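You operate a simulated robot arm through the tools that you are given. There is no shell and no other tool. Be economical: measure what you need, move in short steps, check, and stop when the job is done.

The job below is to be done with a simulated two-armed robot. You get a single attempt, and the scene is never put back.

TASK
Take the teal card and leave it on the chute end of the packing bench. Take the dark blue card and put it on the shelf under the white table. Take the black card and leave it in the inside of the green pass tray. Put the grey cup on the glass top of the light box away on the mixing end of the ink bench. Turn the right gold knob to 80 mm. Put one of the label cards from the chute end of the packing bench on the top of the cream cabinet. Put the tape carton that says "RED" from the chute end of the packing bench on the lower shelf of the packing bench and the tape carton that says "blue" on the top of the packing bench. Pull the top drawer of unit 3 open. Do these in any order. Set down upright: grey cup, tape carton.

The check looks at the end state, three seconds after you hand in, the way a careful person would. Anything else that was tipped, shoved, dropped, spilled or broken makes it a failure.

THE ROBOT
Two 7-joint arms with two-finger grippers on one trunk, on a base that drives. Base frame: it is fixed to the floor where the robot stands at the start and does not move with it; the origin is under the middle of the robot, x ahead of it, y to its left, z up; the surface under the hand at the start is at about z = 0.9. Units: m, rad, N and s.
The left shoulder is at the start at [0.08, 0.175, 1.076], the right one opposite. With the tool pointing down near the work surface each hand reaches from about 0.1 to 0.88 m from the robot's upright axis, wherever it stands, measured 20 degrees to its own side. Places, roughly: black card (8x7x3 cm) [0.6, 0.4, 0.9]; chute end of the packing bench [0.5, -0.9, 0.8]; dark blue card (5x7x3 cm) [0.7, 0.2, 0.9]; grey cup (8x8x8 cm) [0.5, 0.2, 1]; inside of the green pass tray (18x17 cm) [0.38, -0.06, 0.9]; label card [0.5, -0.75, 0.75]; lower shelf of the packing bench [0.6, -1.5, 0.2]; mixing end of the ink bench [0.5, 1.9, 0.9]; right gold knob [0.6, 0.9, 1]; shelf under the white table [0.6, 0.6, 0.3]; tape carton [0.5, -0.75, 1]; teal card (5x7x3 cm) [0.7, 0.1, 0.9]; top drawer of unit 3 [-2.4, 3.4, 0.5]; top of the cream cabinet [-3.4, 1.8, 1.4]; top of the packing bench [0.5, -2, 0.8]. Payload 2.94 kg a hand.
The tool frame of a hand sits at the grasp point between the pads (the TCP): z along the fingers, y along the line on which they close. The tips reach 0.03 m beyond it. Largest opening 0.138 m; the body of the gripper starts 0.109 m behind the TCP.
Orientation is that of the tool frame in the base frame, as a unit quaternion [w, x, y, z]. With the fingers straight down and closing along the base's y, the tool's x points along the base's -x, its y along +y and its z along -z.

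THE INTERFACE
- The arms move only by the tool servo_tool. It takes "left_increments", "right_increments" or both (then of equal length, played together; a hand with none holds still); each is a list of rows, each a list of 7 numbers: the shift along the base's x, y, z in m, then the turn, a rotation vector about the base's x, y, z in rad, then the opening, from 0 (shut) to 1 (fully open). In form: [[tx, ty, tz, ax, ay, az, claw], ...]. A call has 1 to 20 rows; each row is the pose to reach, as a shift and turn from the pose commanded when the call began. Each row takes 0.2 s and may step no farther than 0.05 m and 0.15 rad from the row before; otherwise, or with a gripper value out of range, the whole call is refused. A pose out of reach is approached as far as the arm can. The call stops where the force on the tool passes 40 N (or 10 N more than at its start, if that is more) or the arm is blocked; 0.2 s more then pass. The fingers move at their own pace and stop on an object; they squeeze with about 23 N. The grip force told is the motor's: it shows also when the fingers shut on nothing. Time passes only in rows, and 0.2 s behind the last, so rows that repeat a pose let the fingers close. The reply holds the time, the measured pose of the TCP, the force on the tool along the base axes, the opening and the grip force, in the units named above and with some noise, with the torque about the TCP (base axes, N m) and any sound that the robot's microphone picked up.
- Cameras (640 x 400 px; columns grow to the right, rows downward): "scene" is now at [0.2032, -0.0024, 1.5514]; the picture's right is [0.09, -1.00, 0.00], its down [-0.74, -0.07, -0.67] and it looks along [0.67, 0.06, -0.74] (base axes); focal length 214 px, centre (320, 200). "left" rides on the left gripper at [0.071, -0.019, -0.146] in its tool frame; the picture's right is [0.26, 0.96, 0.00], its down [-0.85, 0.23, -0.48] and it looks along [-0.46, 0.12, 0.88] (tool axes); focal length 280 px, centre (320, 200). "right" rides on the right gripper at [0.071, 0.019, -0.146] in its tool frame; the picture's right is [-0.26, 0.97, 0.00], its down [-0.85, -0.23, -0.48] and it looks along [-0.46, -0.13, 0.88] (tool axes); focal length 280 px, centre (320, 200). There is no depth. A picture from a camera that has moved, and an enlarged one, comes with that camera's place and axes in the base frame and with its lens. The place of the scene camera against the robot may be out by one fixed shift of up to 0.018 m in any direction.
- camera(camera): a new picture of that camera. No time passes.
- move_column(by): slides the trunk up (or, below 0, down) by that many m; the arms and the scene camera ride with it, the base frame stays. It gives what a move gives, with no picture.
- roll_base(legs): drives the robot by 1 to 6 legs, each [ahead, turn to the left] in m and rad, along the robot's own axes; the way and the turn of a leg run together, so that a leg with both is an arc; at most 1.5 m and 3.142 rad a leg. The arms and the cameras ride along, it lands a little off, and it stops where it bumps. It gives what a move gives.
- pan_tilt(pan, tilt): turns the head with the scene camera to pan (to the left, within 2.094 rad either way) and tilt (down, from -0.506 to 1.204), counted from straight ahead of the robot. It gives what a move gives.
- zoom(camera, box): a new picture of the part [left, top, right, bottom] of that camera's present view, enlarged. No time passes.
- hand_in(): hands the job in; it is judged then, once.

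Go step by step. Nothing tells you exact positions but the pictures and the camera data: compare them with the known pose of the tool, close in by small moves and look again before you grip or let go. The budget is 483 turns and 230 pictures, counting those below and the enlarged ones. Unless the task says otherwise, let go and move clear before handing in.

The tools are called after ">>>" by a JSON object that holds its "method" and its "body". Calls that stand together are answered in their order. servo_tool: Moves the arms, as the interface text tells. Its arguments: {"type":"object","properties":{"left_increments":{"type":"array","items":{"type":"array","items":{"type":"number"}}},"right_increments":{"type":"array","items":{"type":"array","items":{"type":"number"}}}},"required":[]} The other tools are called the same way: move_column (by) slides the trunk up or down; roll_base (legs) drives the base; pan_tilt (pan, tilt) turns the head that bears the scene camera; camera (camera) takes a picture; zoom (camera, box) takes an enlarged picture of a part of a camera's view; hand_in () hands the job in.

At the start:

```text
clock: 0.0
left_tool_pos: [0.5582, 0.2575, 1.338]
left_ee_rot: [0.0, 0.0, 1.0, 0.0]
left_contact_force: [0.1, -0.2, 0.6]
left_torque: [0.03, 0.0, -0.01]
left_gripper_width: 0.1378
left_finger_force: 0.0
right_tool_pos: [0.5114, -0.1814, 1.3263]
right_ee_rot: [0.0, 0.001, 1.0, 0.001]
right_contact_force: [-0.2, -0.5, 0.0]
right_torque: [0.02, -0.03, 0.0]
right_gripper_width: 0.1378
right_finger_force: 0.2
trunk travel left (down, up): [-0.25, 0.484]
robot x, y, heading: [-0.001, -0.0004, 0.002]
head pan, tilt: [0.089, 0.834]
```

scene: 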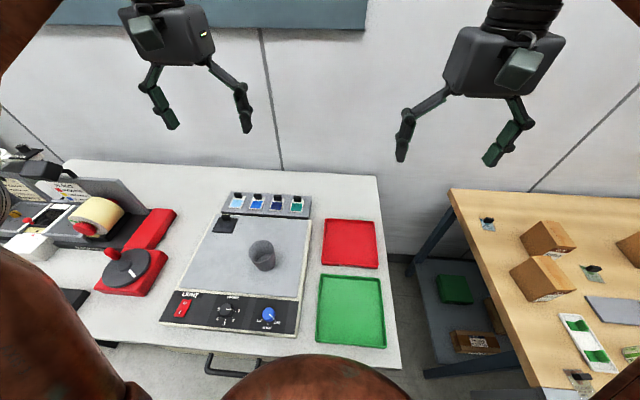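
right: 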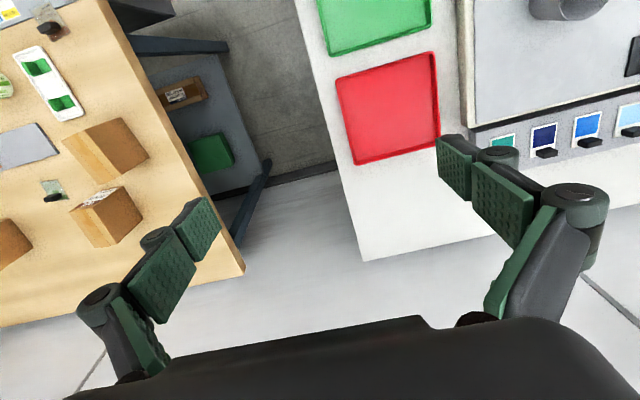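
left: 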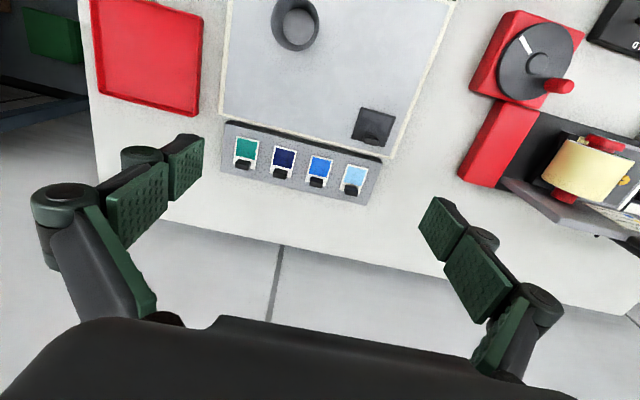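

I see the light box with the grey cup, a black card on the glass, and four colour cards in a rack at the back. I'll look closer before moving.

>>> {"method": "zoom", "body": {"camera": "scene", "box": [150, 170, 400, 350]}}

>>> {"method": "zoom", "body": {"camera": "left", "box": [200, 0, 460, 210]}}

>>> {"method": "zoom", "body": {"camera": "scene", "box": [400, 180, 640, 400]}}

>>> {"method": "zoom", "body": {"camera": "scene", "box": [0, 130, 200, 330]}}

```text
2.22 times, centred on (275, 260) of scene
camera zoom: at [0.2032, -0.0024, 1.5514], right [0.09, -1.0, 0.0], down [-0.74, -0.07, -0.67], along [0.67, 0.06, -0.74], focal length 477 px, centre (420, 67)
```

zoom: 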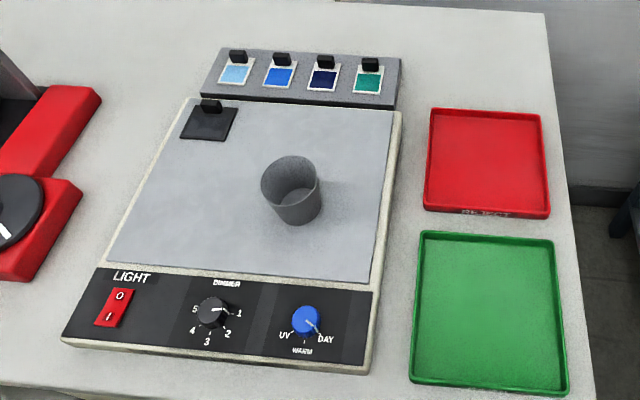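

```text
1.90 times, centred on (330, 105) of left
camera zoom: at [0.4878, 0.2376, 1.4843], right [-0.26, 0.96, 0.0], down [0.85, 0.23, 0.48], along [0.46, 0.12, -0.88], focal length 534 px, centre (301, 381)
```

zoom: 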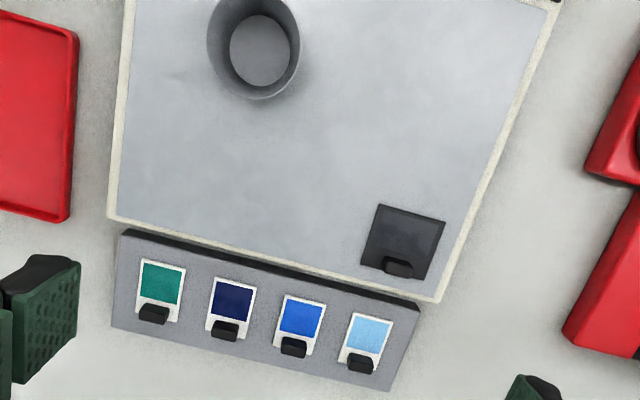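

```text
1.82 times, centred on (520, 290) of scene
camera zoom: at [0.2032, -0.0024, 1.5514], right [0.09, -1.0, 0.0], down [-0.74, -0.07, -0.67], along [0.67, 0.06, -0.74], focal length 390 px, centre (-44, 36)
```

zoom: 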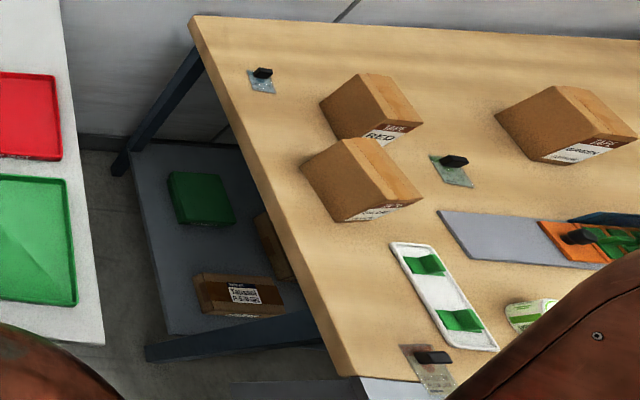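

```text
2.00 times, centred on (100, 230) of scene
camera zoom: at [0.2032, -0.0024, 1.5514], right [0.09, -1.0, 0.0], down [-0.74, -0.07, -0.67], along [0.67, 0.06, -0.74], focal length 429 px, centre (760, 140)
```

zoom: 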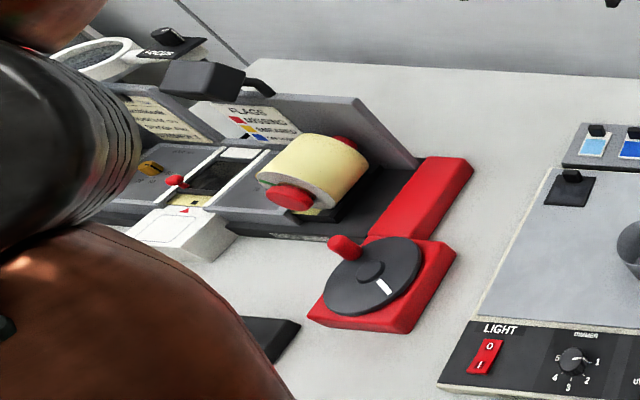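

Tabs: teal near (0.738, 0.135), dark blue near (0.738, 0.215), black near (0.61, 0.37). I'll move the left hand over the black card's tab and look again.

>>> {"method": "servo_tool", "body": {"left_increments": [[0.015, 0.03, -0.035, 0, 0, 0, 0.6], [0.03, 0.06, -0.07, 0, 0, 0, 0.5], [0.045, 0.09, -0.105, 0, 0, 0, 0.4], [0.054, 0.111, -0.14, 0, 0, 0, 0.4], [0.054, 0.111, -0.18, 0, 0, 0, 0.4], [0.054, 0.111, -0.22, 0, 0, 0, 0.4]]}}

>>> {"method": "camera", "body": {"camera": "left"}}

```text
clock: 1.4
left_tool_pos: [0.6155, 0.3679, 1.1134]
left_ee_rot: [0.0, 0.0, 1.0, -0.001]
left_contact_force: [0.3, 0.7, -0.2]
left_torque: [-0.03, 0.03, 0.02]
left_gripper_width: 0.0553
left_finger_force: 0.1
right_tool_pos: [0.5123, -0.1792, 1.3261]
right_ee_rot: [-0.001, 0.0, 1.0, 0.0]
right_contact_force: [1.2, 0.6, 0.3]
right_torque: [-0.03, 0.03, 0.0]
right_gripper_width: 0.1379
right_finger_force: 0.0
trunk travel left (down, up): [-0.25, 0.484]
robot x, y, heading: [0.0004, -0.0006, 0.0]
head pan, tilt: [0.089, 0.834]
```

```text
222 pictures are left
camera left: at [0.5443, 0.3482, 1.2606], right [-0.26, 0.96, 0.0], down [0.85, 0.23, 0.48], along [0.46, 0.12, -0.88], focal length 280 px, centre (320, 200)
```

left: 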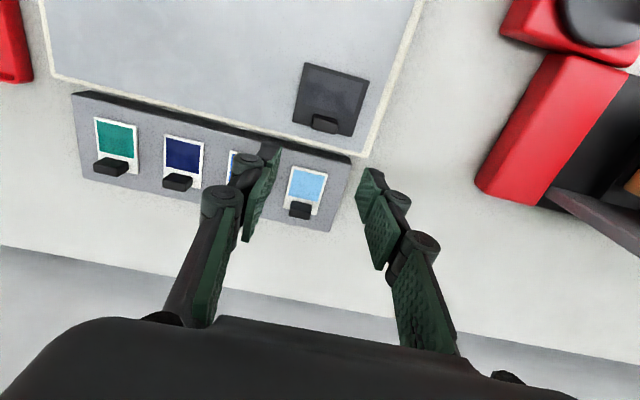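

>>> {"method": "servo_tool", "body": {"left_increments": [[-0.003, 0.001, -0.04, 0, 0, 0, 0.4], [-0.005, 0.002, -0.08, 0, 0, 0, 0.4], [-0.005, 0.002, -0.1, 0, 0, 0, 0.4]]}}

>>> {"method": "camera", "body": {"camera": "left"}}

>>> {"method": "zoom", "body": {"camera": "scene", "box": [160, 170, 320, 270]}}

```text
clock: 2.2
left_tool_pos: [0.6058, 0.3698, 1.0171]
left_ee_rot: [0.001, 0.0, 1.0, 0.001]
left_contact_force: [0.0, -0.8, 0.0]
left_torque: [-0.02, -0.01, -0.01]
left_gripper_width: 0.0549
left_finger_force: 0.2
right_tool_pos: [0.512, -0.1805, 1.3257]
right_ee_rot: [0.0, 0.0, 1.0, 0.0]
right_contact_force: [0.6, -0.6, 0.8]
right_torque: [0.01, 0.01, 0.03]
right_gripper_width: 0.138
right_finger_force: 0.1
trunk travel left (down, up): [-0.25, 0.484]
robot x, y, heading: [0.0011, -0.001, 0.004]
head pan, tilt: [0.089, 0.834]
```

```text
221 pictures are left
camera left: at [0.5355, 0.3502, 1.1638], right [-0.26, 0.96, 0.0], down [0.85, 0.23, 0.48], along [0.46, 0.12, -0.88], focal length 280 px, centre (320, 200)
```

left: 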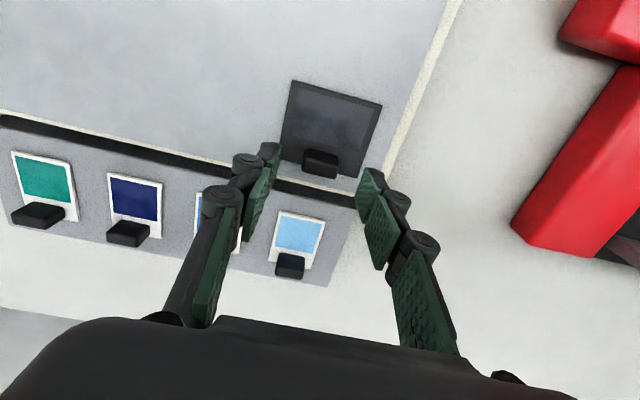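

```text
4.00 times, centred on (240, 220) of scene
camera zoom: at [0.2035, -0.0019, 1.5514], right [0.09, -1.0, 0.0], down [-0.74, -0.07, -0.67], along [0.67, 0.06, -0.74], focal length 858 px, centre (640, 120)
```

zoom: 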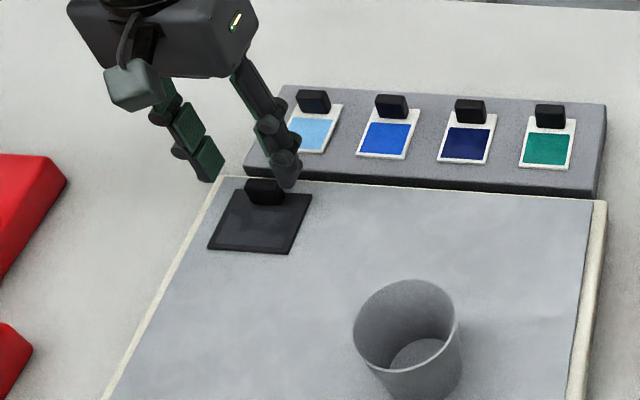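

>>> {"method": "servo_tool", "body": {"left_increments": [[0.005, 0.0, -0.02, 0, 0, 0, 0.4], [0.005, 0.0, -0.035, 0, 0, 0, 0.4], [0.005, 0.0, -0.045, 0, 0, 0, 0.4]]}}

>>> {"method": "camera", "body": {"camera": "left"}}

>>> {"method": "zoom", "body": {"camera": "scene", "box": [160, 170, 320, 270]}}

```text
clock: 3.0
left_tool_pos: [0.6111, 0.3674, 0.9752]
left_ee_rot: [0.001, 0.0, 1.0, -0.001]
left_contact_force: [-0.1, 0.2, 2.7]
left_torque: [0.06, 0.02, 0.0]
left_gripper_width: 0.0554
left_finger_force: 0.3
right_tool_pos: [0.5116, -0.182, 1.3249]
right_ee_rot: [0.0, -0.001, 1.0, 0.001]
right_contact_force: [-0.8, 0.5, -0.7]
right_torque: [0.02, -0.01, -0.01]
right_gripper_width: 0.138
right_finger_force: 0.0
trunk travel left (down, up): [-0.25, 0.484]
robot x, y, heading: [-0.0008, 0.0024, 0.002]
head pan, tilt: [0.089, 0.834]
```

```text
219 pictures are left
camera left: at [0.5402, 0.3492, 1.1212], right [-0.26, 0.96, 0.0], down [0.85, 0.23, 0.48], along [0.46, 0.12, -0.88], focal length 280 px, centre (320, 200)
```

left: 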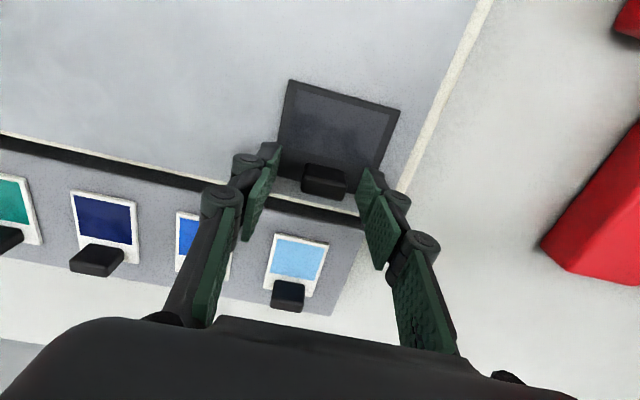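

```text
4.00 times, centred on (240, 220) of scene
camera zoom: at [0.2028, -0.0023, 1.5515], right [0.09, -1.0, 0.0], down [-0.74, -0.07, -0.67], along [0.67, 0.06, -0.74], focal length 858 px, centre (640, 120)
```

zoom: 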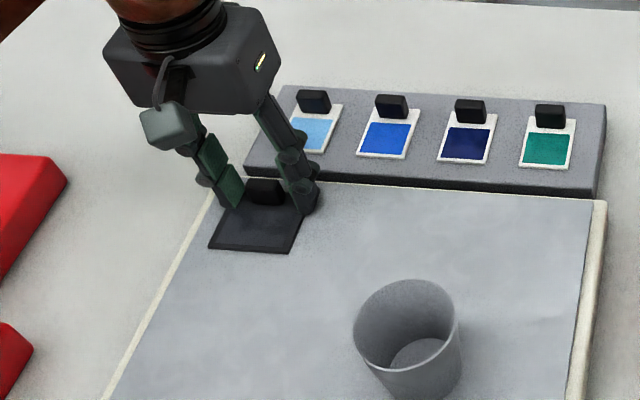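

>>> {"method": "servo_tool", "body": {"left_increments": [[0, 0.001, 0.001, 0, 0, 0, 0.2], [0, 0.001, 0.001, 0, 0, 0, 0.0], [0, 0.001, 0.001, 0, 0, 0, 0.0], [0, 0.001, 0.001, 0, 0, 0, 0.0]]}}

>>> {"method": "servo_tool", "body": {"left_increments": [[0, 0, 0.03, 0, 0, 0, 0.0], [0, 0, 0.07, 0, 0, 0, 0.0], [0, 0, 0.11, 0, 0, 0, 0.0], [0, 0, 0.14, 0, 0, 0, 0.0]]}}

>>> {"method": "camera", "body": {"camera": "left"}}

```text
clock: 4.0
left_tool_pos: [0.6111, 0.3702, 0.9743]
left_ee_rot: [0.0, 0.0, 1.0, -0.001]
left_contact_force: [0.6, 0.7, 4.3]
left_torque: [0.02, -0.04, -0.02]
left_gripper_width: 0.0267
left_finger_force: 23.0
right_tool_pos: [0.5118, -0.1823, 1.3261]
right_ee_rot: [0.0, 0.0, 1.0, 0.002]
right_contact_force: [0.7, -0.1, 0.0]
right_torque: [-0.03, 0.0, 0.02]
right_gripper_width: 0.1381
right_finger_force: 0.1
trunk travel left (down, up): [-0.25, 0.484]
robot x, y, heading: [-0.0007, -0.0007, 0.0]
head pan, tilt: [0.089, 0.834]
```

```text
clock: 5.0
left_tool_pos: [0.6118, 0.3738, 1.1131]
left_ee_rot: [0.001, 0.0, 1.0, 0.0]
left_contact_force: [0.2, -0.1, -0.1]
left_torque: [0.05, -0.02, 0.0]
left_gripper_width: 0.0268
left_finger_force: 23.1
right_tool_pos: [0.5108, -0.1812, 1.3272]
right_ee_rot: [-0.001, 0.0, 1.0, 0.001]
right_contact_force: [-0.9, -0.7, -0.1]
right_torque: [0.02, -0.02, 0.01]
right_gripper_width: 0.1378
right_finger_force: 0.1
trunk travel left (down, up): [-0.25, 0.484]
robot x, y, heading: [0.0031, -0.0006, 0.002]
head pan, tilt: [0.089, 0.834]
```

```text
217 pictures are left
camera left: at [0.5414, 0.3541, 1.26], right [-0.26, 0.96, 0.0], down [0.85, 0.23, 0.48], along [0.46, 0.12, -0.88], focal length 280 px, centre (320, 200)
```

left: 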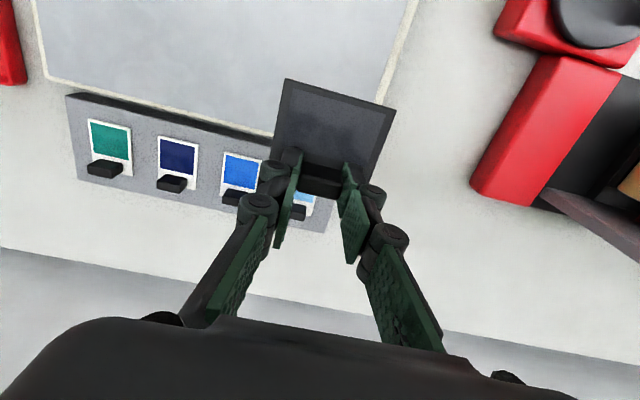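

Black card is held. I'll clear the right hand and carry it over to the green tray.

>>> {"method": "servo_tool", "body": {"left_increments": [[-0.01, -0.04, 0.03, 0, 0, 0, 0], [-0.03, -0.08, 0.04, 0, 0, 0, 0], [-0.05, -0.12, 0.04, 0, 0, 0, 0], [-0.07, -0.16, 0.04, 0, 0, 0, 0], [-0.09, -0.2, 0.04, 0, 0, 0, 0], [-0.11, -0.24, 0.04, 0, 0, 0, 0], [-0.13, -0.28, 0.04, 0, 0, 0, 0], [-0.15, -0.32, 0.04, 0, 0, 0, 0], [-0.17, -0.36, 0.04, 0, 0, 0, 0], [-0.185, -0.4, 0.03, 0, 0, 0, 0], [-0.195, -0.44, 0.0, 0, 0, 0, 0]], "right_increments": [[0, -0.04, 0, 0, 0, 0, 1], [-0.01, -0.08, 0, 0, 0, 0, 1], [-0.02, -0.12, 0, 0, 0, 0, 1], [-0.03, -0.16, 0, 0, 0, 0, 1], [-0.04, -0.2, 0, 0, 0, 0, 1], [-0.05, -0.23, 0, 0, 0, 0, 1], [-0.05, -0.25, 0, 0, 0, 0, 1], [-0.05, -0.25, 0, 0, 0, 0, 1], [-0.05, -0.25, 0, 0, 0, 0, 1], [-0.05, -0.25, 0, 0, 0, 0, 1], [-0.05, -0.25, 0, 0, 0, 0, 1]]}}

>>> {"method": "camera", "body": {"camera": "left"}}

>>> {"method": "camera", "body": {"camera": "scene"}}

```text
refused: row 1 steps farther than a row can; nothing moved
```

```text
216 pictures are left
camera left: at [0.5414, 0.3541, 1.26], right [-0.26, 0.96, 0.0], down [0.85, 0.23, 0.48], along [0.46, 0.12, -0.88], focal length 280 px, centre (320, 200)
```

left: 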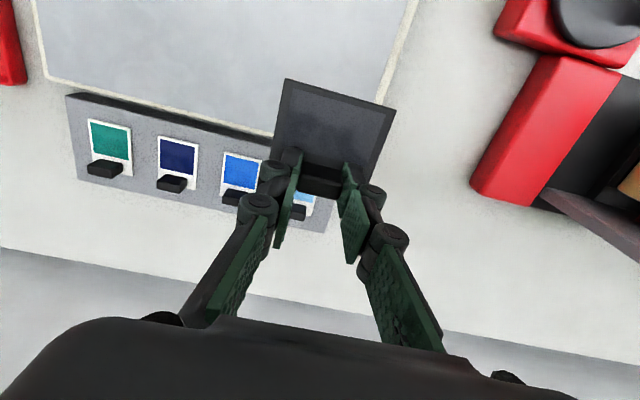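

```text
215 pictures are left
camera scene: at [0.2024, -0.0026, 1.5516], right [0.09, -1.0, 0.0], down [-0.74, -0.07, -0.67], along [0.67, 0.06, -0.74], focal length 214 px, centre (320, 200)
```

scene: 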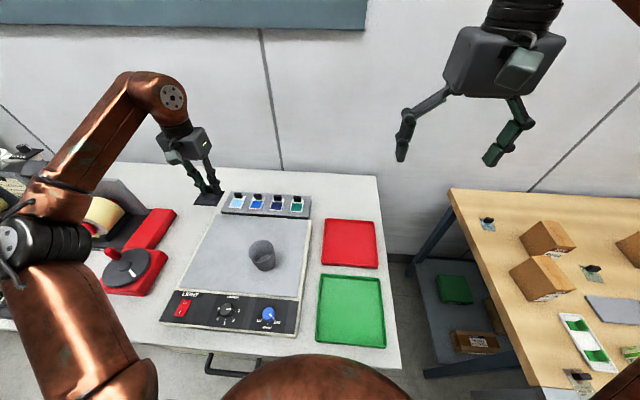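

The first row was slightly too long; repeating with a smaller step.

>>> {"method": "servo_tool", "body": {"left_increments": [[-0.01, -0.02, 0.03, 0, 0, 0, 0], [-0.03, -0.06, 0.04, 0, 0, 0, 0], [-0.05, -0.1, 0.04, 0, 0, 0, 0], [-0.07, -0.14, 0.04, 0, 0, 0, 0], [-0.09, -0.18, 0.04, 0, 0, 0, 0], [-0.11, -0.22, 0.04, 0, 0, 0, 0], [-0.13, -0.26, 0.04, 0, 0, 0, 0], [-0.15, -0.3, 0.04, 0, 0, 0, 0], [-0.17, -0.34, 0.04, 0, 0, 0, 0], [-0.185, -0.38, 0.03, 0, 0, 0, 0], [-0.19, -0.41, 0.01, 0, 0, 0, 0], [-0.195, -0.44, -0.01, 0, 0, 0, 0]], "right_increments": [[0, -0.04, 0, 0, 0, 0, 1], [-0.01, -0.08, 0, 0, 0, 0, 1], [-0.02, -0.12, 0, 0, 0, 0, 1], [-0.03, -0.16, 0, 0, 0, 0, 1], [-0.04, -0.2, 0, 0, 0, 0, 1], [-0.05, -0.23, 0, 0, 0, 0, 1], [-0.05, -0.25, 0, 0, 0, 0, 1], [-0.05, -0.25, 0, 0, 0, 0, 1], [-0.05, -0.25, 0, 0, 0, 0, 1], [-0.05, -0.25, 0, 0, 0, 0, 1], [-0.05, -0.25, 0, 0, 0, 0, 1], [-0.05, -0.25, 0, 0, 0, 0, 1]]}}

>>> {"method": "camera", "body": {"camera": "left"}}

>>> {"method": "camera", "body": {"camera": "scene"}}

```text
clock: 7.6
left_tool_pos: [0.4199, -0.0674, 1.0998]
left_ee_rot: [0.0, -0.001, 1.0, 0.001]
left_contact_force: [0.1, -0.7, -0.8]
left_torque: [0.02, 0.01, -0.03]
left_gripper_width: 0.0269
left_finger_force: 23.2
right_tool_pos: [0.4932, -0.4029, 1.2881]
right_ee_rot: [0.001, 0.001, 1.0, 0.001]
right_contact_force: [0.0, 1.2, -0.8]
right_torque: [0.06, -0.01, -0.04]
right_gripper_width: 0.1377
right_finger_force: 0.0
right hand out of reach, approached as far as the arm can: row 4, 5, 6, 7, 8, 9, 10, 11, 12
trunk travel left (down, up): [-0.25, 0.484]
robot x, y, heading: [0.0027, -0.0026, 0.0]
head pan, tilt: [0.089, 0.834]
```

```text
214 pictures are left
camera left: at [0.3478, -0.0877, 1.2464], right [-0.26, 0.96, 0.0], down [0.85, 0.23, 0.48], along [0.46, 0.13, -0.88], focal length 280 px, centre (320, 200)
```

left: 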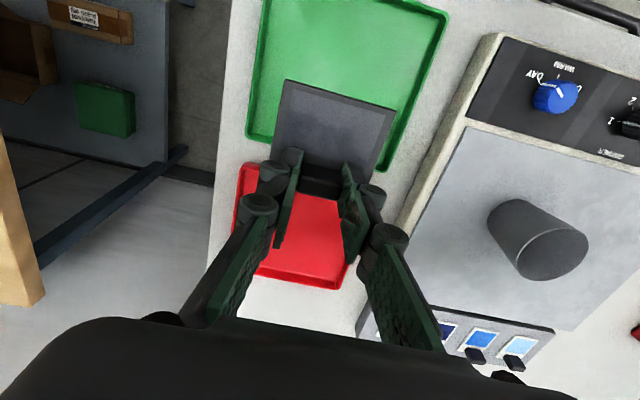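

```text
213 pictures are left
camera scene: at [0.2037, -0.0047, 1.5513], right [0.09, -1.0, 0.0], down [-0.74, -0.06, -0.67], along [0.67, 0.06, -0.74], focal length 214 px, centre (320, 200)
```

scene: 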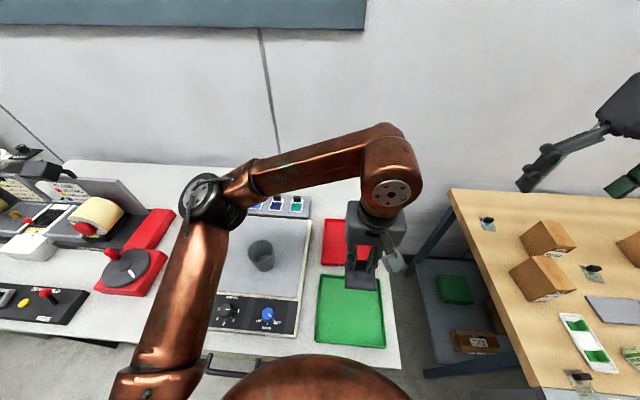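

>>> {"method": "servo_tool", "body": {"left_increments": [[-0.007, 0.006, -0.04, 0, 0, 0, 0], [-0.013, 0.012, -0.08, 0, 0, 0, 0], [-0.013, 0.012, -0.11, 0, 0, 0, 0], [-0.013, 0.012, -0.13, 0, 0, 0, 0], [-0.013, 0.012, -0.14, 0, 0, 0, 0]]}}

>>> {"method": "camera", "body": {"camera": "left"}}

>>> {"method": "zoom", "body": {"camera": "scene", "box": [280, 200, 440, 360]}}

```text
clock: 8.8
left_tool_pos: [0.4016, -0.0557, 0.9648]
left_ee_rot: [0.001, -0.001, 1.0, 0.001]
left_contact_force: [1.2, -0.2, 0.0]
left_torque: [-0.01, 0.01, -0.03]
left_gripper_width: 0.0267
left_finger_force: 23.5
right_tool_pos: [0.493, -0.4026, 1.2887]
right_ee_rot: [0.001, 0.001, 1.0, 0.001]
right_contact_force: [-0.4, -0.1, -0.2]
right_torque: [-0.02, -0.02, 0.02]
right_gripper_width: 0.1376
right_finger_force: 0.0
trunk travel left (down, up): [-0.25, 0.484]
robot x, y, heading: [0.0022, 0.0014, -0.009]
head pan, tilt: [0.089, 0.834]
```

```text
212 pictures are left
camera left: at [0.3321, -0.0747, 1.1109], right [-0.26, 0.96, 0.0], down [0.85, 0.23, 0.48], along [0.46, 0.12, -0.88], focal length 280 px, centre (320, 200)
```

left: 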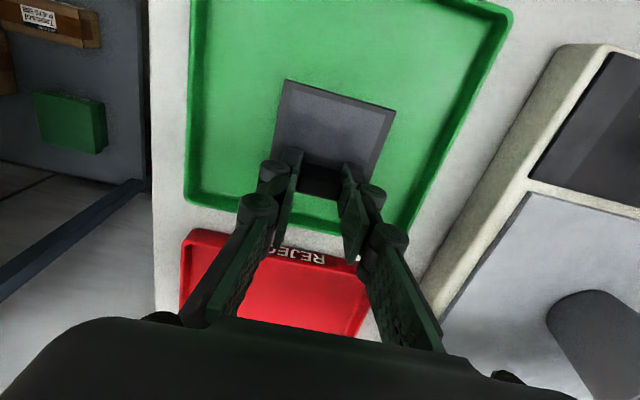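

```text
2.50 times, centred on (360, 280) of scene
camera zoom: at [0.2033, -0.0027, 1.5514], right [0.09, -1.0, 0.0], down [-0.74, -0.07, -0.67], along [0.67, 0.06, -0.74], focal length 536 px, centre (220, 0)
```

zoom: 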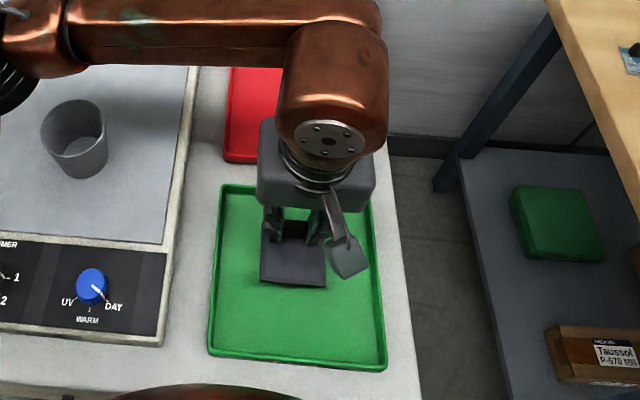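

>>> {"method": "servo_tool", "body": {"left_increments": [[-0.02, 0, -0.005, 0, 0, 0, 0], [-0.02, 0, -0.01, 0, 0, 0, 0], [-0.02, 0, -0.015, 0, 0, 0, 0], [-0.02, 0, -0.02, 0, 0, 0, 0]]}}

```text
clock: 9.8
left_tool_pos: [0.383, -0.0565, 0.945]
left_ee_rot: [-0.001, -0.001, 1.0, 0.0]
left_contact_force: [0.3, -0.2, -0.3]
left_torque: [0.0, 0.02, -0.01]
left_gripper_width: 0.0268
left_finger_force: 22.9
right_tool_pos: [0.4927, -0.4008, 1.289]
right_ee_rot: [0.001, 0.001, 1.0, 0.001]
right_contact_force: [1.0, 0.8, -0.6]
right_torque: [-0.01, 0.02, 0.02]
right_gripper_width: 0.1379
right_finger_force: 0.0
trunk travel left (down, up): [-0.25, 0.484]
robot x, y, heading: [-0.0003, 0.0013, 0.002]
head pan, tilt: [0.089, 0.834]
```

>>> {"method": "servo_tool", "body": {"left_increments": [[0, 0, -0.003, 0, 0, 0, 0], [0, 0, -0.006, 0, 0, 0, 0], [0, 0, -0.009, 0, 0, 0, 0]]}}

>>> {"method": "camera", "body": {"camera": "left"}}

```text
clock: 10.6
left_tool_pos: [0.3842, -0.0581, 0.9374]
left_ee_rot: [0.001, -0.001, 1.0, -0.001]
left_contact_force: [1.4, 0.9, 13.1]
left_torque: [0.1, 0.17, -0.02]
left_gripper_width: 0.0268
left_finger_force: 22.8
right_tool_pos: [0.4921, -0.4013, 1.2889]
right_ee_rot: [0.001, 0.001, 1.0, 0.001]
right_contact_force: [0.3, 0.6, -0.4]
right_torque: [0.05, -0.02, 0.05]
right_gripper_width: 0.1378
right_finger_force: 0.0
trunk travel left (down, up): [-0.25, 0.484]
robot x, y, heading: [0.0012, 0.0012, -0.001]
head pan, tilt: [0.089, 0.834]
```

```text
210 pictures are left
camera left: at [0.3129, -0.0765, 1.0833], right [-0.26, 0.96, 0.0], down [0.85, 0.23, 0.48], along [0.46, 0.12, -0.88], focal length 280 px, centre (320, 200)
```

left: 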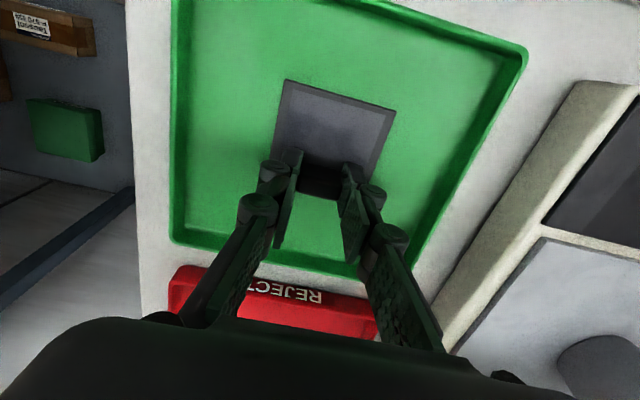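

>>> {"method": "servo_tool", "body": {"left_increments": [[0, 0, 0.0, 0, 0, 0, 0.2], [0, 0, 0.002, 0, 0, 0, 0.35], [0, 0, 0.002, 0, 0, 0, 0.35], [0, 0, 0.03, 0, 0, 0, 0.35], [0, 0, 0.08, 0, 0, 0, 0.35], [0, 0, 0.13, 0, 0, 0, 0.35], [0, 0, 0.18, 0, 0, 0, 0.35], [0.03, 0.02, 0.21, 0, 0, 0, 0.35]]}}

>>> {"method": "camera", "body": {"camera": "left"}}

>>> {"method": "servo_tool", "body": {"left_increments": [[0.04, 0.02, 0, 0, 0, 0, 0.35], [0.08, 0.05, 0, 0, 0, 0, 0.35], [0.12, 0.08, 0, 0, 0, 0, 0.35], [0.16, 0.11, 0, 0, 0, 0, 0.35], [0.2, 0.14, 0, 0, 0, 0, 0.35], [0.24, 0.17, 0, 0, 0, 0, 0.35], [0.28, 0.2, 0, 0, 0, 0, 0.35], [0.32, 0.23, 0, 0, 0, 0, 0.35], [0.321, 0.251, -0.02, 0, 0, 0, 0.35], [0.321, 0.251, -0.06, 0, 0, 0, 0.35]]}}

>>> {"method": "camera", "body": {"camera": "left"}}

>>> {"method": "zoom", "body": {"camera": "scene", "box": [200, 170, 400, 370]}}

```text
clock: 12.4
left_tool_pos: [0.4151, -0.0359, 1.1449]
left_ee_rot: [-0.001, -0.001, 1.0, -0.001]
left_contact_force: [-0.1, 1.3, -0.3]
left_torque: [-0.04, 0.01, -0.01]
left_gripper_width: 0.0482
left_finger_force: 0.1
right_tool_pos: [0.4932, -0.3998, 1.2882]
right_ee_rot: [0.001, 0.001, 1.0, -0.001]
right_contact_force: [0.1, 0.7, -0.4]
right_torque: [-0.06, 0.0, 0.02]
right_gripper_width: 0.1382
right_finger_force: 0.0
trunk travel left (down, up): [-0.25, 0.484]
robot x, y, heading: [0.0003, 0.0003, 0.003]
head pan, tilt: [0.089, 0.834]
```

```text
209 pictures are left
camera left: at [0.3446, -0.0555, 1.2923], right [-0.26, 0.97, 0.0], down [0.85, 0.23, 0.47], along [0.46, 0.12, -0.88], focal length 280 px, centre (320, 200)
```

left: 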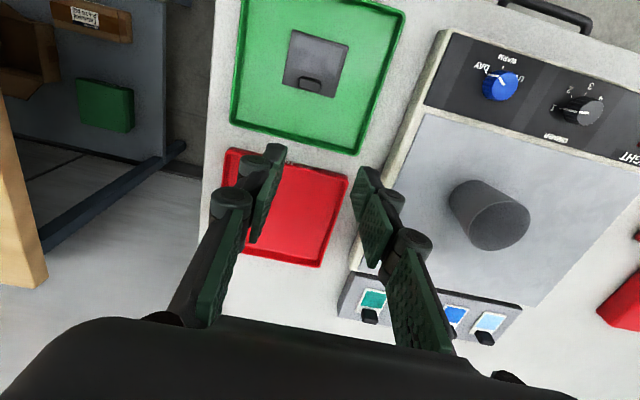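

```text
clock: 14.6
left_tool_pos: [0.734, 0.2109, 1.0819]
left_ee_rot: [-0.001, 0.001, 1.0, 0.0]
left_contact_force: [0.3, -1.0, 0.1]
left_torque: [0.01, 0.02, -0.01]
left_gripper_width: 0.0482
left_finger_force: 0.1
right_tool_pos: [0.4937, -0.402, 1.2875]
right_ee_rot: [0.001, 0.001, 1.0, 0.0]
right_contact_force: [0.8, -0.5, -0.4]
right_torque: [0.01, 0.03, -0.01]
right_gripper_width: 0.1383
right_finger_force: 0.2
trunk travel left (down, up): [-0.25, 0.484]
robot x, y, heading: [0.0008, 0.0001, 0.001]
head pan, tilt: [0.089, 0.834]
```

```text
208 pictures are left
camera left: at [0.6648, 0.1916, 1.229], right [-0.26, 0.96, 0.0], down [0.85, 0.23, 0.47], along [0.46, 0.12, -0.88], focal length 280 px, centre (320, 200)
```

left: 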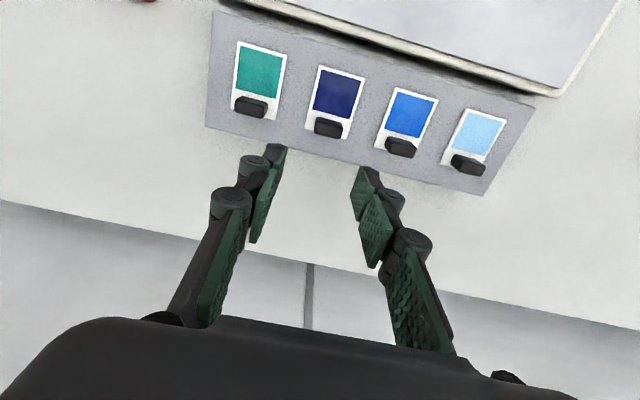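

```text
2.00 times, centred on (300, 270) of scene
camera zoom: at [0.2049, -0.003, 1.551], right [0.09, -1.0, 0.0], down [-0.74, -0.07, -0.67], along [0.67, 0.06, -0.74], focal length 429 px, centre (360, 60)
```

zoom: 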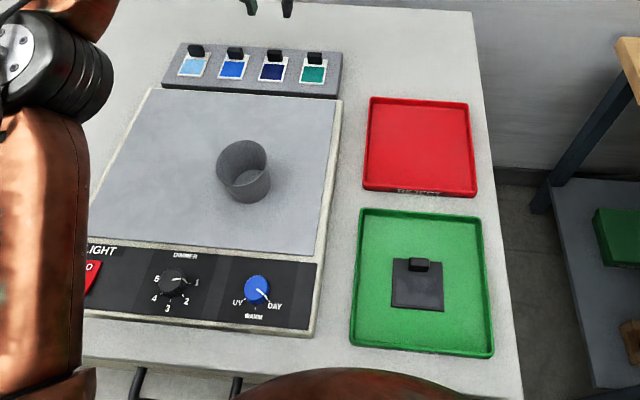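

>>> {"method": "servo_tool", "body": {"left_increments": [[-0.002, 0.003, -0.03, 0, 0, 0, 0.4], [-0.004, 0.005, -0.07, 0, 0, 0, 0.4]]}}

>>> {"method": "camera", "body": {"camera": "left"}}

```text
clock: 15.2
left_tool_pos: [0.7316, 0.2194, 1.0144]
left_ee_rot: [0.0, 0.0, 1.0, -0.001]
left_contact_force: [-0.5, 0.9, -0.3]
left_torque: [0.0, 0.04, 0.0]
left_gripper_width: 0.0552
left_finger_force: 0.1
right_tool_pos: [0.4928, -0.4018, 1.2869]
right_ee_rot: [0.001, 0.001, 1.0, 0.0]
right_contact_force: [-0.2, -0.1, 0.5]
right_torque: [0.01, 0.0, 0.0]
right_gripper_width: 0.1383
right_finger_force: 0.0
trunk travel left (down, up): [-0.25, 0.484]
robot x, y, heading: [0.001, -0.0003, -0.0]
head pan, tilt: [0.089, 0.834]
```

```text
206 pictures are left
camera left: at [0.6605, 0.1988, 1.1604], right [-0.26, 0.96, 0.0], down [0.85, 0.23, 0.48], along [0.46, 0.12, -0.88], focal length 280 px, centre (320, 200)
```

left: 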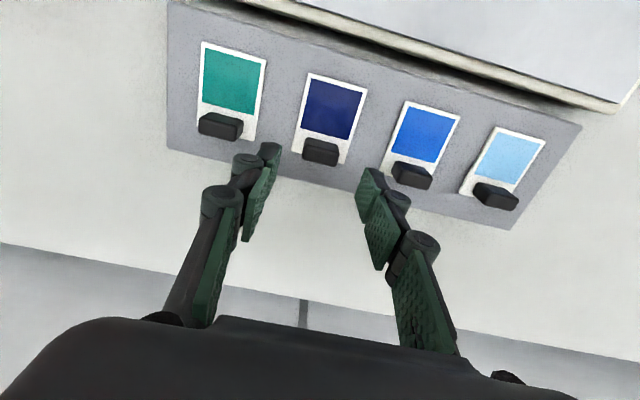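

>>> {"method": "servo_tool", "body": {"left_increments": [[-0.003, -0.002, -0.02, 0, 0, 0, 0.4], [-0.003, -0.002, -0.035, 0, 0, 0, 0.4], [-0.003, -0.002, -0.04, 0, 0, 0, 0.4]]}}

>>> {"method": "camera", "body": {"camera": "left"}}

>>> {"method": "zoom", "body": {"camera": "scene", "box": [200, 170, 340, 230]}}

```text
clock: 16.0
left_tool_pos: [0.728, 0.2159, 0.9743]
left_ee_rot: [0.0, 0.001, 1.0, 0.0]
left_contact_force: [0.1, 0.6, 0.4]
left_torque: [-0.01, -0.03, 0.01]
left_gripper_width: 0.0552
left_finger_force: 0.1
right_tool_pos: [0.4929, -0.4017, 1.2889]
right_ee_rot: [0.0, 0.001, 1.0, 0.002]
right_contact_force: [-0.3, 0.2, 0.3]
right_torque: [-0.01, 0.01, 0.01]
right_gripper_width: 0.1383
right_finger_force: 0.0
trunk travel left (down, up): [-0.25, 0.484]
robot x, y, heading: [-0.0001, -0.0021, -0.002]
head pan, tilt: [0.089, 0.834]
```

```text
205 pictures are left
camera left: at [0.6577, 0.1968, 1.1208], right [-0.26, 0.96, 0.0], down [0.85, 0.23, 0.48], along [0.46, 0.12, -0.88], focal length 280 px, centre (320, 200)
```

left: 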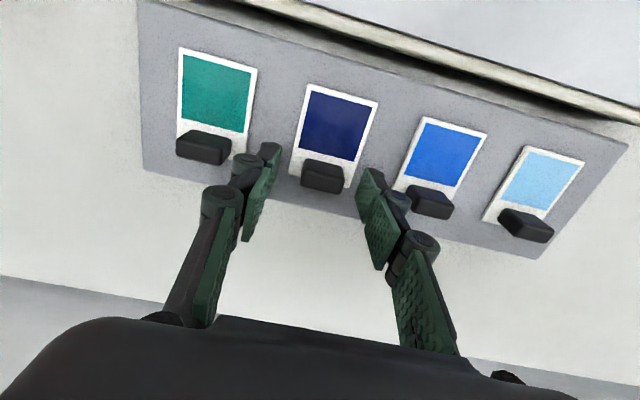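

```text
4.57 times, centred on (270, 200) of scene
camera zoom: at [0.2034, -0.0024, 1.5514], right [0.09, -1.0, 0.0], down [-0.74, -0.07, -0.67], along [0.67, 0.06, -0.74], focal length 980 px, centre (549, 200)
```

zoom: 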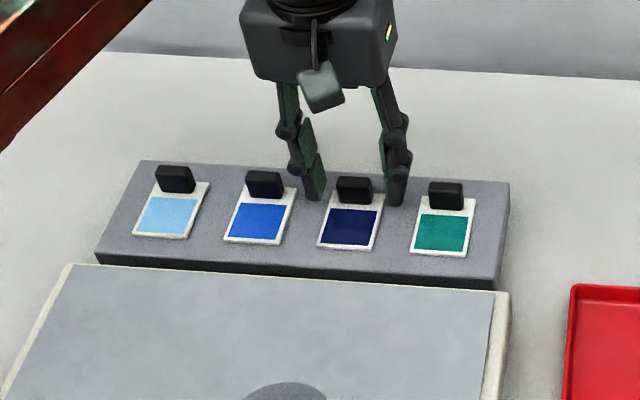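

>>> {"method": "servo_tool", "body": {"left_increments": [[0, 0, -0.004, 0, 0, 0, 0.4], [0, 0, -0.004, 0, 0, 0, 0.2], [0, 0, -0.004, 0, 0, 0, 0.0], [0, 0, -0.004, 0, 0, 0, 0.0], [0, 0, -0.004, 0, 0, 0, 0.0]]}}

>>> {"method": "servo_tool", "body": {"left_increments": [[0, 0, 0.03, 0, 0, 0, 0.0], [0, 0, 0.07, 0, 0, 0, 0.0], [0, 0, 0.11, 0, 0, 0, 0.0], [0, 0, 0.14, 0, 0, 0, 0.0]]}}

>>> {"method": "camera", "body": {"camera": "left"}}

```text
clock: 17.2
left_tool_pos: [0.7274, 0.2168, 0.9717]
left_ee_rot: [0.0, 0.0, 1.0, 0.0]
left_contact_force: [-0.1, 0.1, -0.3]
left_torque: [0.01, 0.01, 0.04]
left_gripper_width: 0.0269
left_finger_force: 22.9
right_tool_pos: [0.4917, -0.4017, 1.2889]
right_ee_rot: [0.001, 0.002, 1.0, 0.0]
right_contact_force: [0.1, -0.6, -0.2]
right_torque: [-0.02, 0.0, -0.01]
right_gripper_width: 0.1382
right_finger_force: 0.1
trunk travel left (down, up): [-0.25, 0.484]
robot x, y, heading: [0.0023, -0.0016, -0.003]
head pan, tilt: [0.089, 0.834]
```

```text
clock: 18.2
left_tool_pos: [0.7299, 0.2134, 1.1111]
left_ee_rot: [0.001, -0.001, 1.0, -0.001]
left_contact_force: [0.0, 0.0, 0.3]
left_torque: [0.02, -0.01, 0.02]
left_gripper_width: 0.0271
left_finger_force: 22.7
right_tool_pos: [0.4913, -0.4007, 1.2896]
right_ee_rot: [0.0, 0.001, 1.0, 0.001]
right_contact_force: [-0.5, 0.3, 0.1]
right_torque: [0.04, 0.0, 0.0]
right_gripper_width: 0.1382
right_finger_force: 0.0
trunk travel left (down, up): [-0.25, 0.484]
robot x, y, heading: [0.0017, 0.0005, 0.002]
head pan, tilt: [0.089, 0.834]
```

```text
203 pictures are left
camera left: at [0.6597, 0.1951, 1.2577], right [-0.26, 0.96, 0.0], down [0.85, 0.23, 0.48], along [0.46, 0.13, -0.88], focal length 280 px, centre (320, 200)
```

left: 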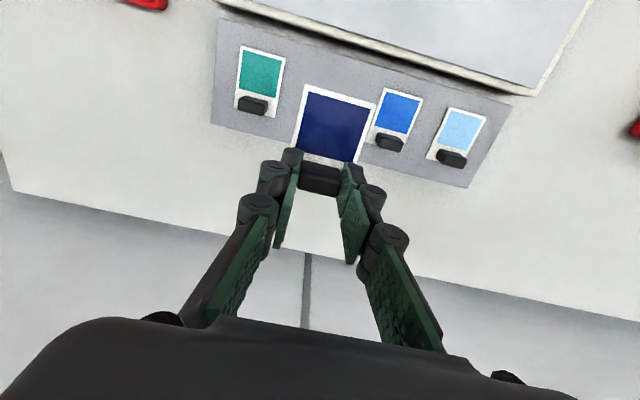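

Dark blue card held. I'll draw the left hand back and send the right hand to the teal tab at about (0.731, 0.138).

>>> {"method": "servo_tool", "body": {"left_increments": [[-0.04, 0.01, 0.02, 0, 0, 0, 0], [-0.08, 0.03, 0.03, 0, 0, 0, 0], [-0.12, 0.05, 0.04, 0, 0, 0, 0], [-0.16, 0.07, 0.05, 0, 0, 0, 0], [-0.2, 0.09, 0.06, 0, 0, 0, 0], [-0.24, 0.11, 0.07, 0, 0, 0, 0], [-0.28, 0.13, 0.08, 0, 0, 0, 0], [-0.31, 0.15, 0.08, 0, 0, 0, 0], [-0.33, 0.17, 0.08, 0, 0, 0, 0], [-0.33, 0.19, 0.08, 0, 0, 0, 0], [-0.33, 0.19, 0.08, 0, 0, 0, 0], [-0.33, 0.19, 0.08, 0, 0, 0, 0], [-0.33, 0.19, 0.08, 0, 0, 0, 0], [-0.33, 0.19, 0.08, 0, 0, 0, 0]], "right_increments": [[0.0, 0.04, -0.02, 0, 0, 0, 0.8], [0.0, 0.08, -0.04, 0, 0, 0, 0.6], [0.0, 0.12, -0.06, 0, 0, 0, 0.4], [0.02, 0.16, -0.08, 0, 0, 0, 0.4], [0.05, 0.19, -0.1, 0, 0, 0, 0.4], [0.08, 0.22, -0.12, 0, 0, 0, 0.4], [0.11, 0.25, -0.14, 0, 0, 0, 0.4], [0.14, 0.28, -0.16, 0, 0, 0, 0.4], [0.17, 0.31, -0.18, 0, 0, 0, 0.4], [0.19, 0.35, -0.18, 0, 0, 0, 0.4], [0.21, 0.39, -0.18, 0, 0, 0, 0.4], [0.23, 0.43, -0.18, 0, 0, 0, 0.4], [0.24, 0.47, -0.18, 0, 0, 0, 0.4], [0.24, 0.5, -0.18, 0, 0, 0, 0.4]]}}

>>> {"method": "camera", "body": {"camera": "right"}}

```text
clock: 21.2
left_tool_pos: [0.4085, 0.4017, 1.1849]
left_ee_rot: [0.001, 0.0, 1.0, 0.0]
left_contact_force: [-0.7, 0.3, -0.5]
left_torque: [-0.03, -0.01, -0.01]
left_gripper_width: 0.0269
left_finger_force: 23.3
left hand out of reach, approached as far as the arm can: row 10, 11, 12, 13, 14
right_tool_pos: [0.7125, 0.0578, 1.1021]
right_ee_rot: [0.003, -0.007, 1.0, -0.002]
right_contact_force: [-0.3, 0.1, 0.8]
right_torque: [-0.06, -0.02, 0.0]
right_gripper_width: 0.0552
right_finger_force: 0.1
right hand out of reach, approached as far as the arm can: row 13, 14
trunk travel left (down, up): [-0.25, 0.484]
robot x, y, heading: [-0.0014, 0.002, -0.002]
head pan, tilt: [0.089, 0.834]
```

```text
202 pictures are left
camera right: at [0.6396, 0.0764, 1.2472], right [0.25, 0.97, 0.0], down [0.85, -0.21, 0.48], along [0.47, -0.12, -0.88], focal length 280 px, centre (320, 200)
```

right: 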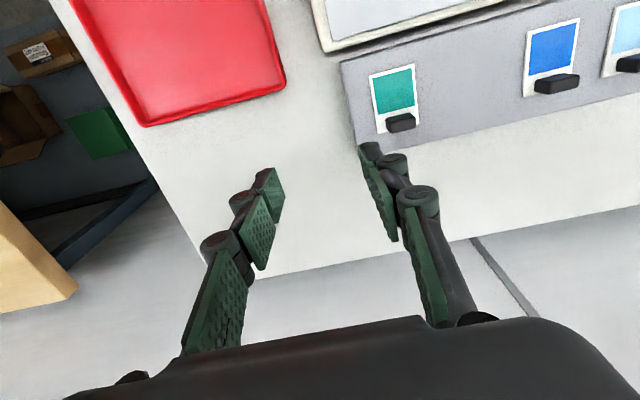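

>>> {"method": "roll_base", "body": {"legs": [[0, 0.35]]}}

>>> {"method": "camera", "body": {"camera": "right"}}

>>> {"method": "camera", "body": {"camera": "scene"}}

```text
clock: 22.2
left_tool_pos: [0.3626, 0.4351, 1.1871]
left_ee_rot: [0.002, -0.056, 0.998, 0.003]
left_contact_force: [0.0, -0.6, 0.2]
left_torque: [0.02, -0.01, 0.01]
left_gripper_width: 0.0266
left_finger_force: 23.2
right_tool_pos: [0.7037, 0.1298, 1.1031]
right_ee_rot: [0.002, -0.064, 0.998, 0.002]
right_contact_force: [0.1, -0.8, -0.1]
right_torque: [0.05, -0.03, -0.01]
right_gripper_width: 0.0552
right_finger_force: 0.1
trunk travel left (down, up): [-0.25, 0.484]
robot x, y, heading: [0.0004, -0.0005, 0.108]
head pan, tilt: [0.089, 0.834]
stopped in leg 1: the robot was blocked; the commanded pose is now the measured one
```

```text
201 pictures are left
camera right: at [0.6303, 0.1392, 1.2487], right [0.14, 0.99, 0.01], down [0.87, -0.12, 0.48], along [0.48, -0.06, -0.88], focal length 280 px, centre (320, 200)
```

right: 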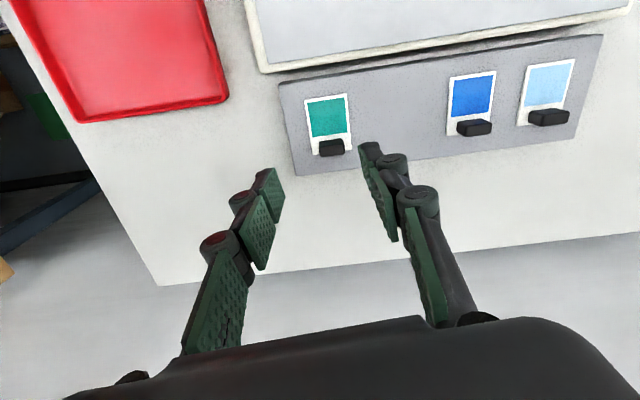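

```text
200 pictures are left
camera scene: at [0.2003, 0.0162, 1.5517], right [0.2, -0.98, 0.0], down [-0.73, -0.14, -0.67], along [0.66, 0.13, -0.74], focal length 214 px, centre (320, 200)
```

scene: 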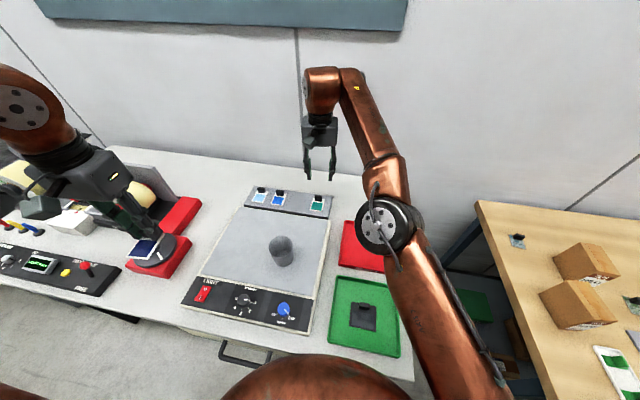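

>>> {"method": "servo_tool", "body": {"right_increments": [[0.012, 0.005, -0.03, 0, 0, -0.05, 0.4], [0.025, 0.009, -0.06, 0, 0, -0.1, 0.4], [0.025, 0.009, -0.09, 0, 0, -0.1, 0.4]]}}

>>> {"method": "camera", "body": {"camera": "right"}}

```text
clock: 23.0
left_tool_pos: [0.3634, 0.4373, 1.1872]
left_ee_rot: [0.0, -0.057, 0.998, 0.002]
left_contact_force: [0.2, 0.4, 0.3]
left_torque: [0.01, 0.03, 0.0]
left_gripper_width: 0.0268
left_finger_force: 23.5
right_tool_pos: [0.7299, 0.1435, 1.0109]
right_ee_rot: [0.001, -0.015, 1.0, 0.001]
right_contact_force: [0.7, -0.8, 0.6]
right_torque: [0.04, 0.04, 0.03]
right_gripper_width: 0.0553
right_finger_force: 0.0
right hand out of reach, approached as far as the arm can: row 2
trunk travel left (down, up): [-0.25, 0.484]
robot x, y, heading: [0.001, 0.0027, 0.108]
head pan, tilt: [0.089, 0.834]
```

```text
199 pictures are left
camera right: at [0.658, 0.1604, 1.1561], right [0.23, 0.97, 0.0], down [0.85, -0.21, 0.48], along [0.47, -0.11, -0.88], focal length 280 px, centre (320, 200)
```

right: 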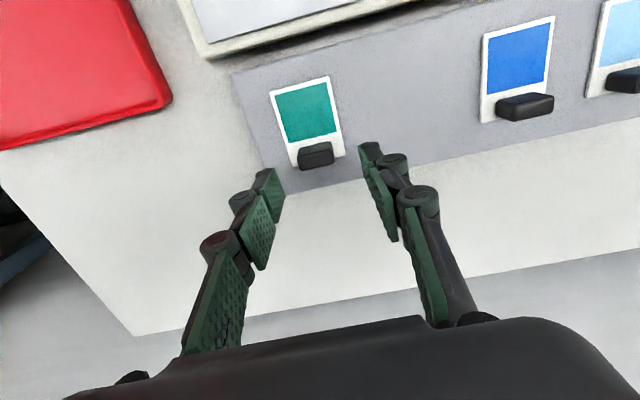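

>>> {"method": "servo_tool", "body": {"right_increments": [[-0.001, -0.001, -0.02, 0, 0, 0, 0.4], [-0.001, -0.001, -0.035, 0, 0, 0, 0.4], [-0.001, -0.001, -0.041, 0, 0, 0, 0.4]]}}

>>> {"method": "camera", "body": {"camera": "right"}}

```text
clock: 23.8
left_tool_pos: [0.3622, 0.4382, 1.1871]
left_ee_rot: [0.001, -0.057, 0.998, 0.001]
left_contact_force: [-0.6, -0.5, -0.5]
left_torque: [-0.01, 0.0, 0.0]
left_gripper_width: 0.0269
left_finger_force: 22.8
right_tool_pos: [0.7294, 0.1415, 0.9696]
right_ee_rot: [0.003, -0.015, 1.0, 0.002]
right_contact_force: [-0.4, 0.4, 0.5]
right_torque: [0.02, -0.01, -0.02]
right_gripper_width: 0.0553
right_finger_force: 0.0
trunk travel left (down, up): [-0.25, 0.484]
robot x, y, heading: [0.0018, 0.0002, 0.106]
head pan, tilt: [0.089, 0.834]
```

```text
198 pictures are left
camera right: at [0.6564, 0.1581, 1.116], right [0.23, 0.97, 0.0], down [0.85, -0.21, 0.48], along [0.47, -0.11, -0.88], focal length 280 px, centre (320, 200)
```

right: 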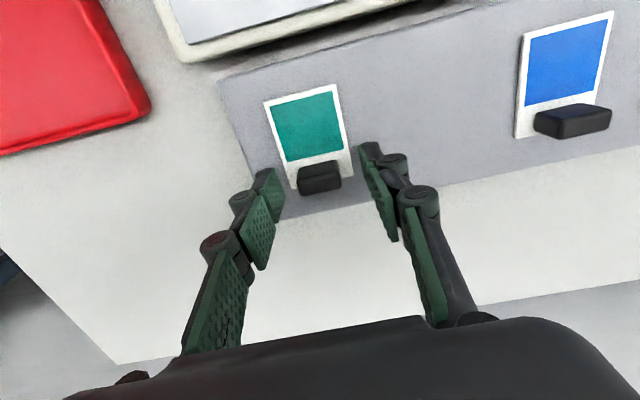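

>>> {"method": "servo_tool", "body": {"right_increments": [[0, 0, 0, 0, 0, 0, 0.2], [0, 0, 0, 0, 0, 0, 0.0], [0, 0, 0, 0, 0, 0, 0.0], [0, 0, 0, 0, 0, 0, 0.0]]}}

>>> {"method": "servo_tool", "body": {"right_increments": [[0, 0, 0.03, 0, 0, 0, 0.0], [0, 0, 0.07, 0, 0, 0, 0.0], [0, 0, 0.11, 0, 0, 0, 0.0], [0, 0, 0.14, 0, 0, 0, 0.0]]}}

>>> {"method": "camera", "body": {"camera": "right"}}

```text
clock: 24.8
left_tool_pos: [0.3629, 0.4385, 1.187]
left_ee_rot: [0.001, -0.057, 0.998, 0.002]
left_contact_force: [0.0, -0.7, 0.0]
left_torque: [0.0, 0.02, 0.02]
left_gripper_width: 0.0266
left_finger_force: 22.6
right_tool_pos: [0.7285, 0.1408, 0.9709]
right_ee_rot: [0.002, -0.016, 1.0, 0.001]
right_contact_force: [-0.5, 0.3, 0.3]
right_torque: [0.0, -0.01, -0.01]
right_gripper_width: 0.0269
right_finger_force: 22.7
trunk travel left (down, up): [-0.25, 0.484]
robot x, y, heading: [-0.0001, 0.0, 0.108]
head pan, tilt: [0.089, 0.834]
```

```text
clock: 25.8
left_tool_pos: [0.3626, 0.4389, 1.1853]
left_ee_rot: [0.001, -0.057, 0.998, 0.001]
left_contact_force: [0.0, 0.2, 0.6]
left_torque: [-0.06, -0.01, 0.01]
left_gripper_width: 0.0268
left_finger_force: 23.6
right_tool_pos: [0.7186, 0.1418, 1.06]
right_ee_rot: [0.002, -0.014, 1.0, 0.002]
right_contact_force: [-0.6, -0.3, 0.4]
right_torque: [-0.02, -0.02, 0.0]
right_gripper_width: 0.0268
right_finger_force: 23.4
right hand out of reach, approached as far as the arm can: row 2, 3, 4
trunk travel left (down, up): [-0.25, 0.484]
robot x, y, heading: [-0.0005, -0.0026, 0.106]
head pan, tilt: [0.089, 0.834]
```

```text
197 pictures are left
camera right: at [0.6466, 0.1576, 1.205], right [0.23, 0.97, 0.0], down [0.85, -0.21, 0.48], along [0.47, -0.11, -0.88], focal length 280 px, centre (320, 200)
```

right: 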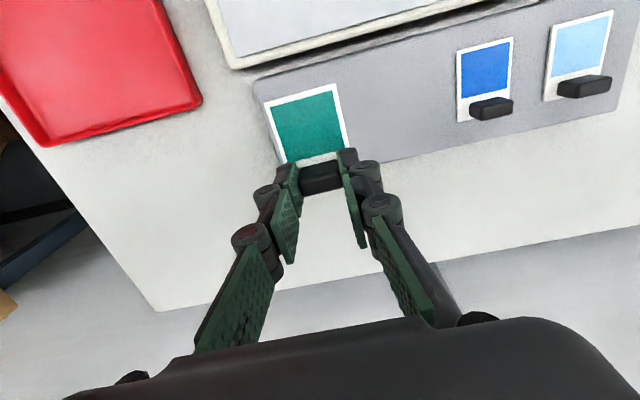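

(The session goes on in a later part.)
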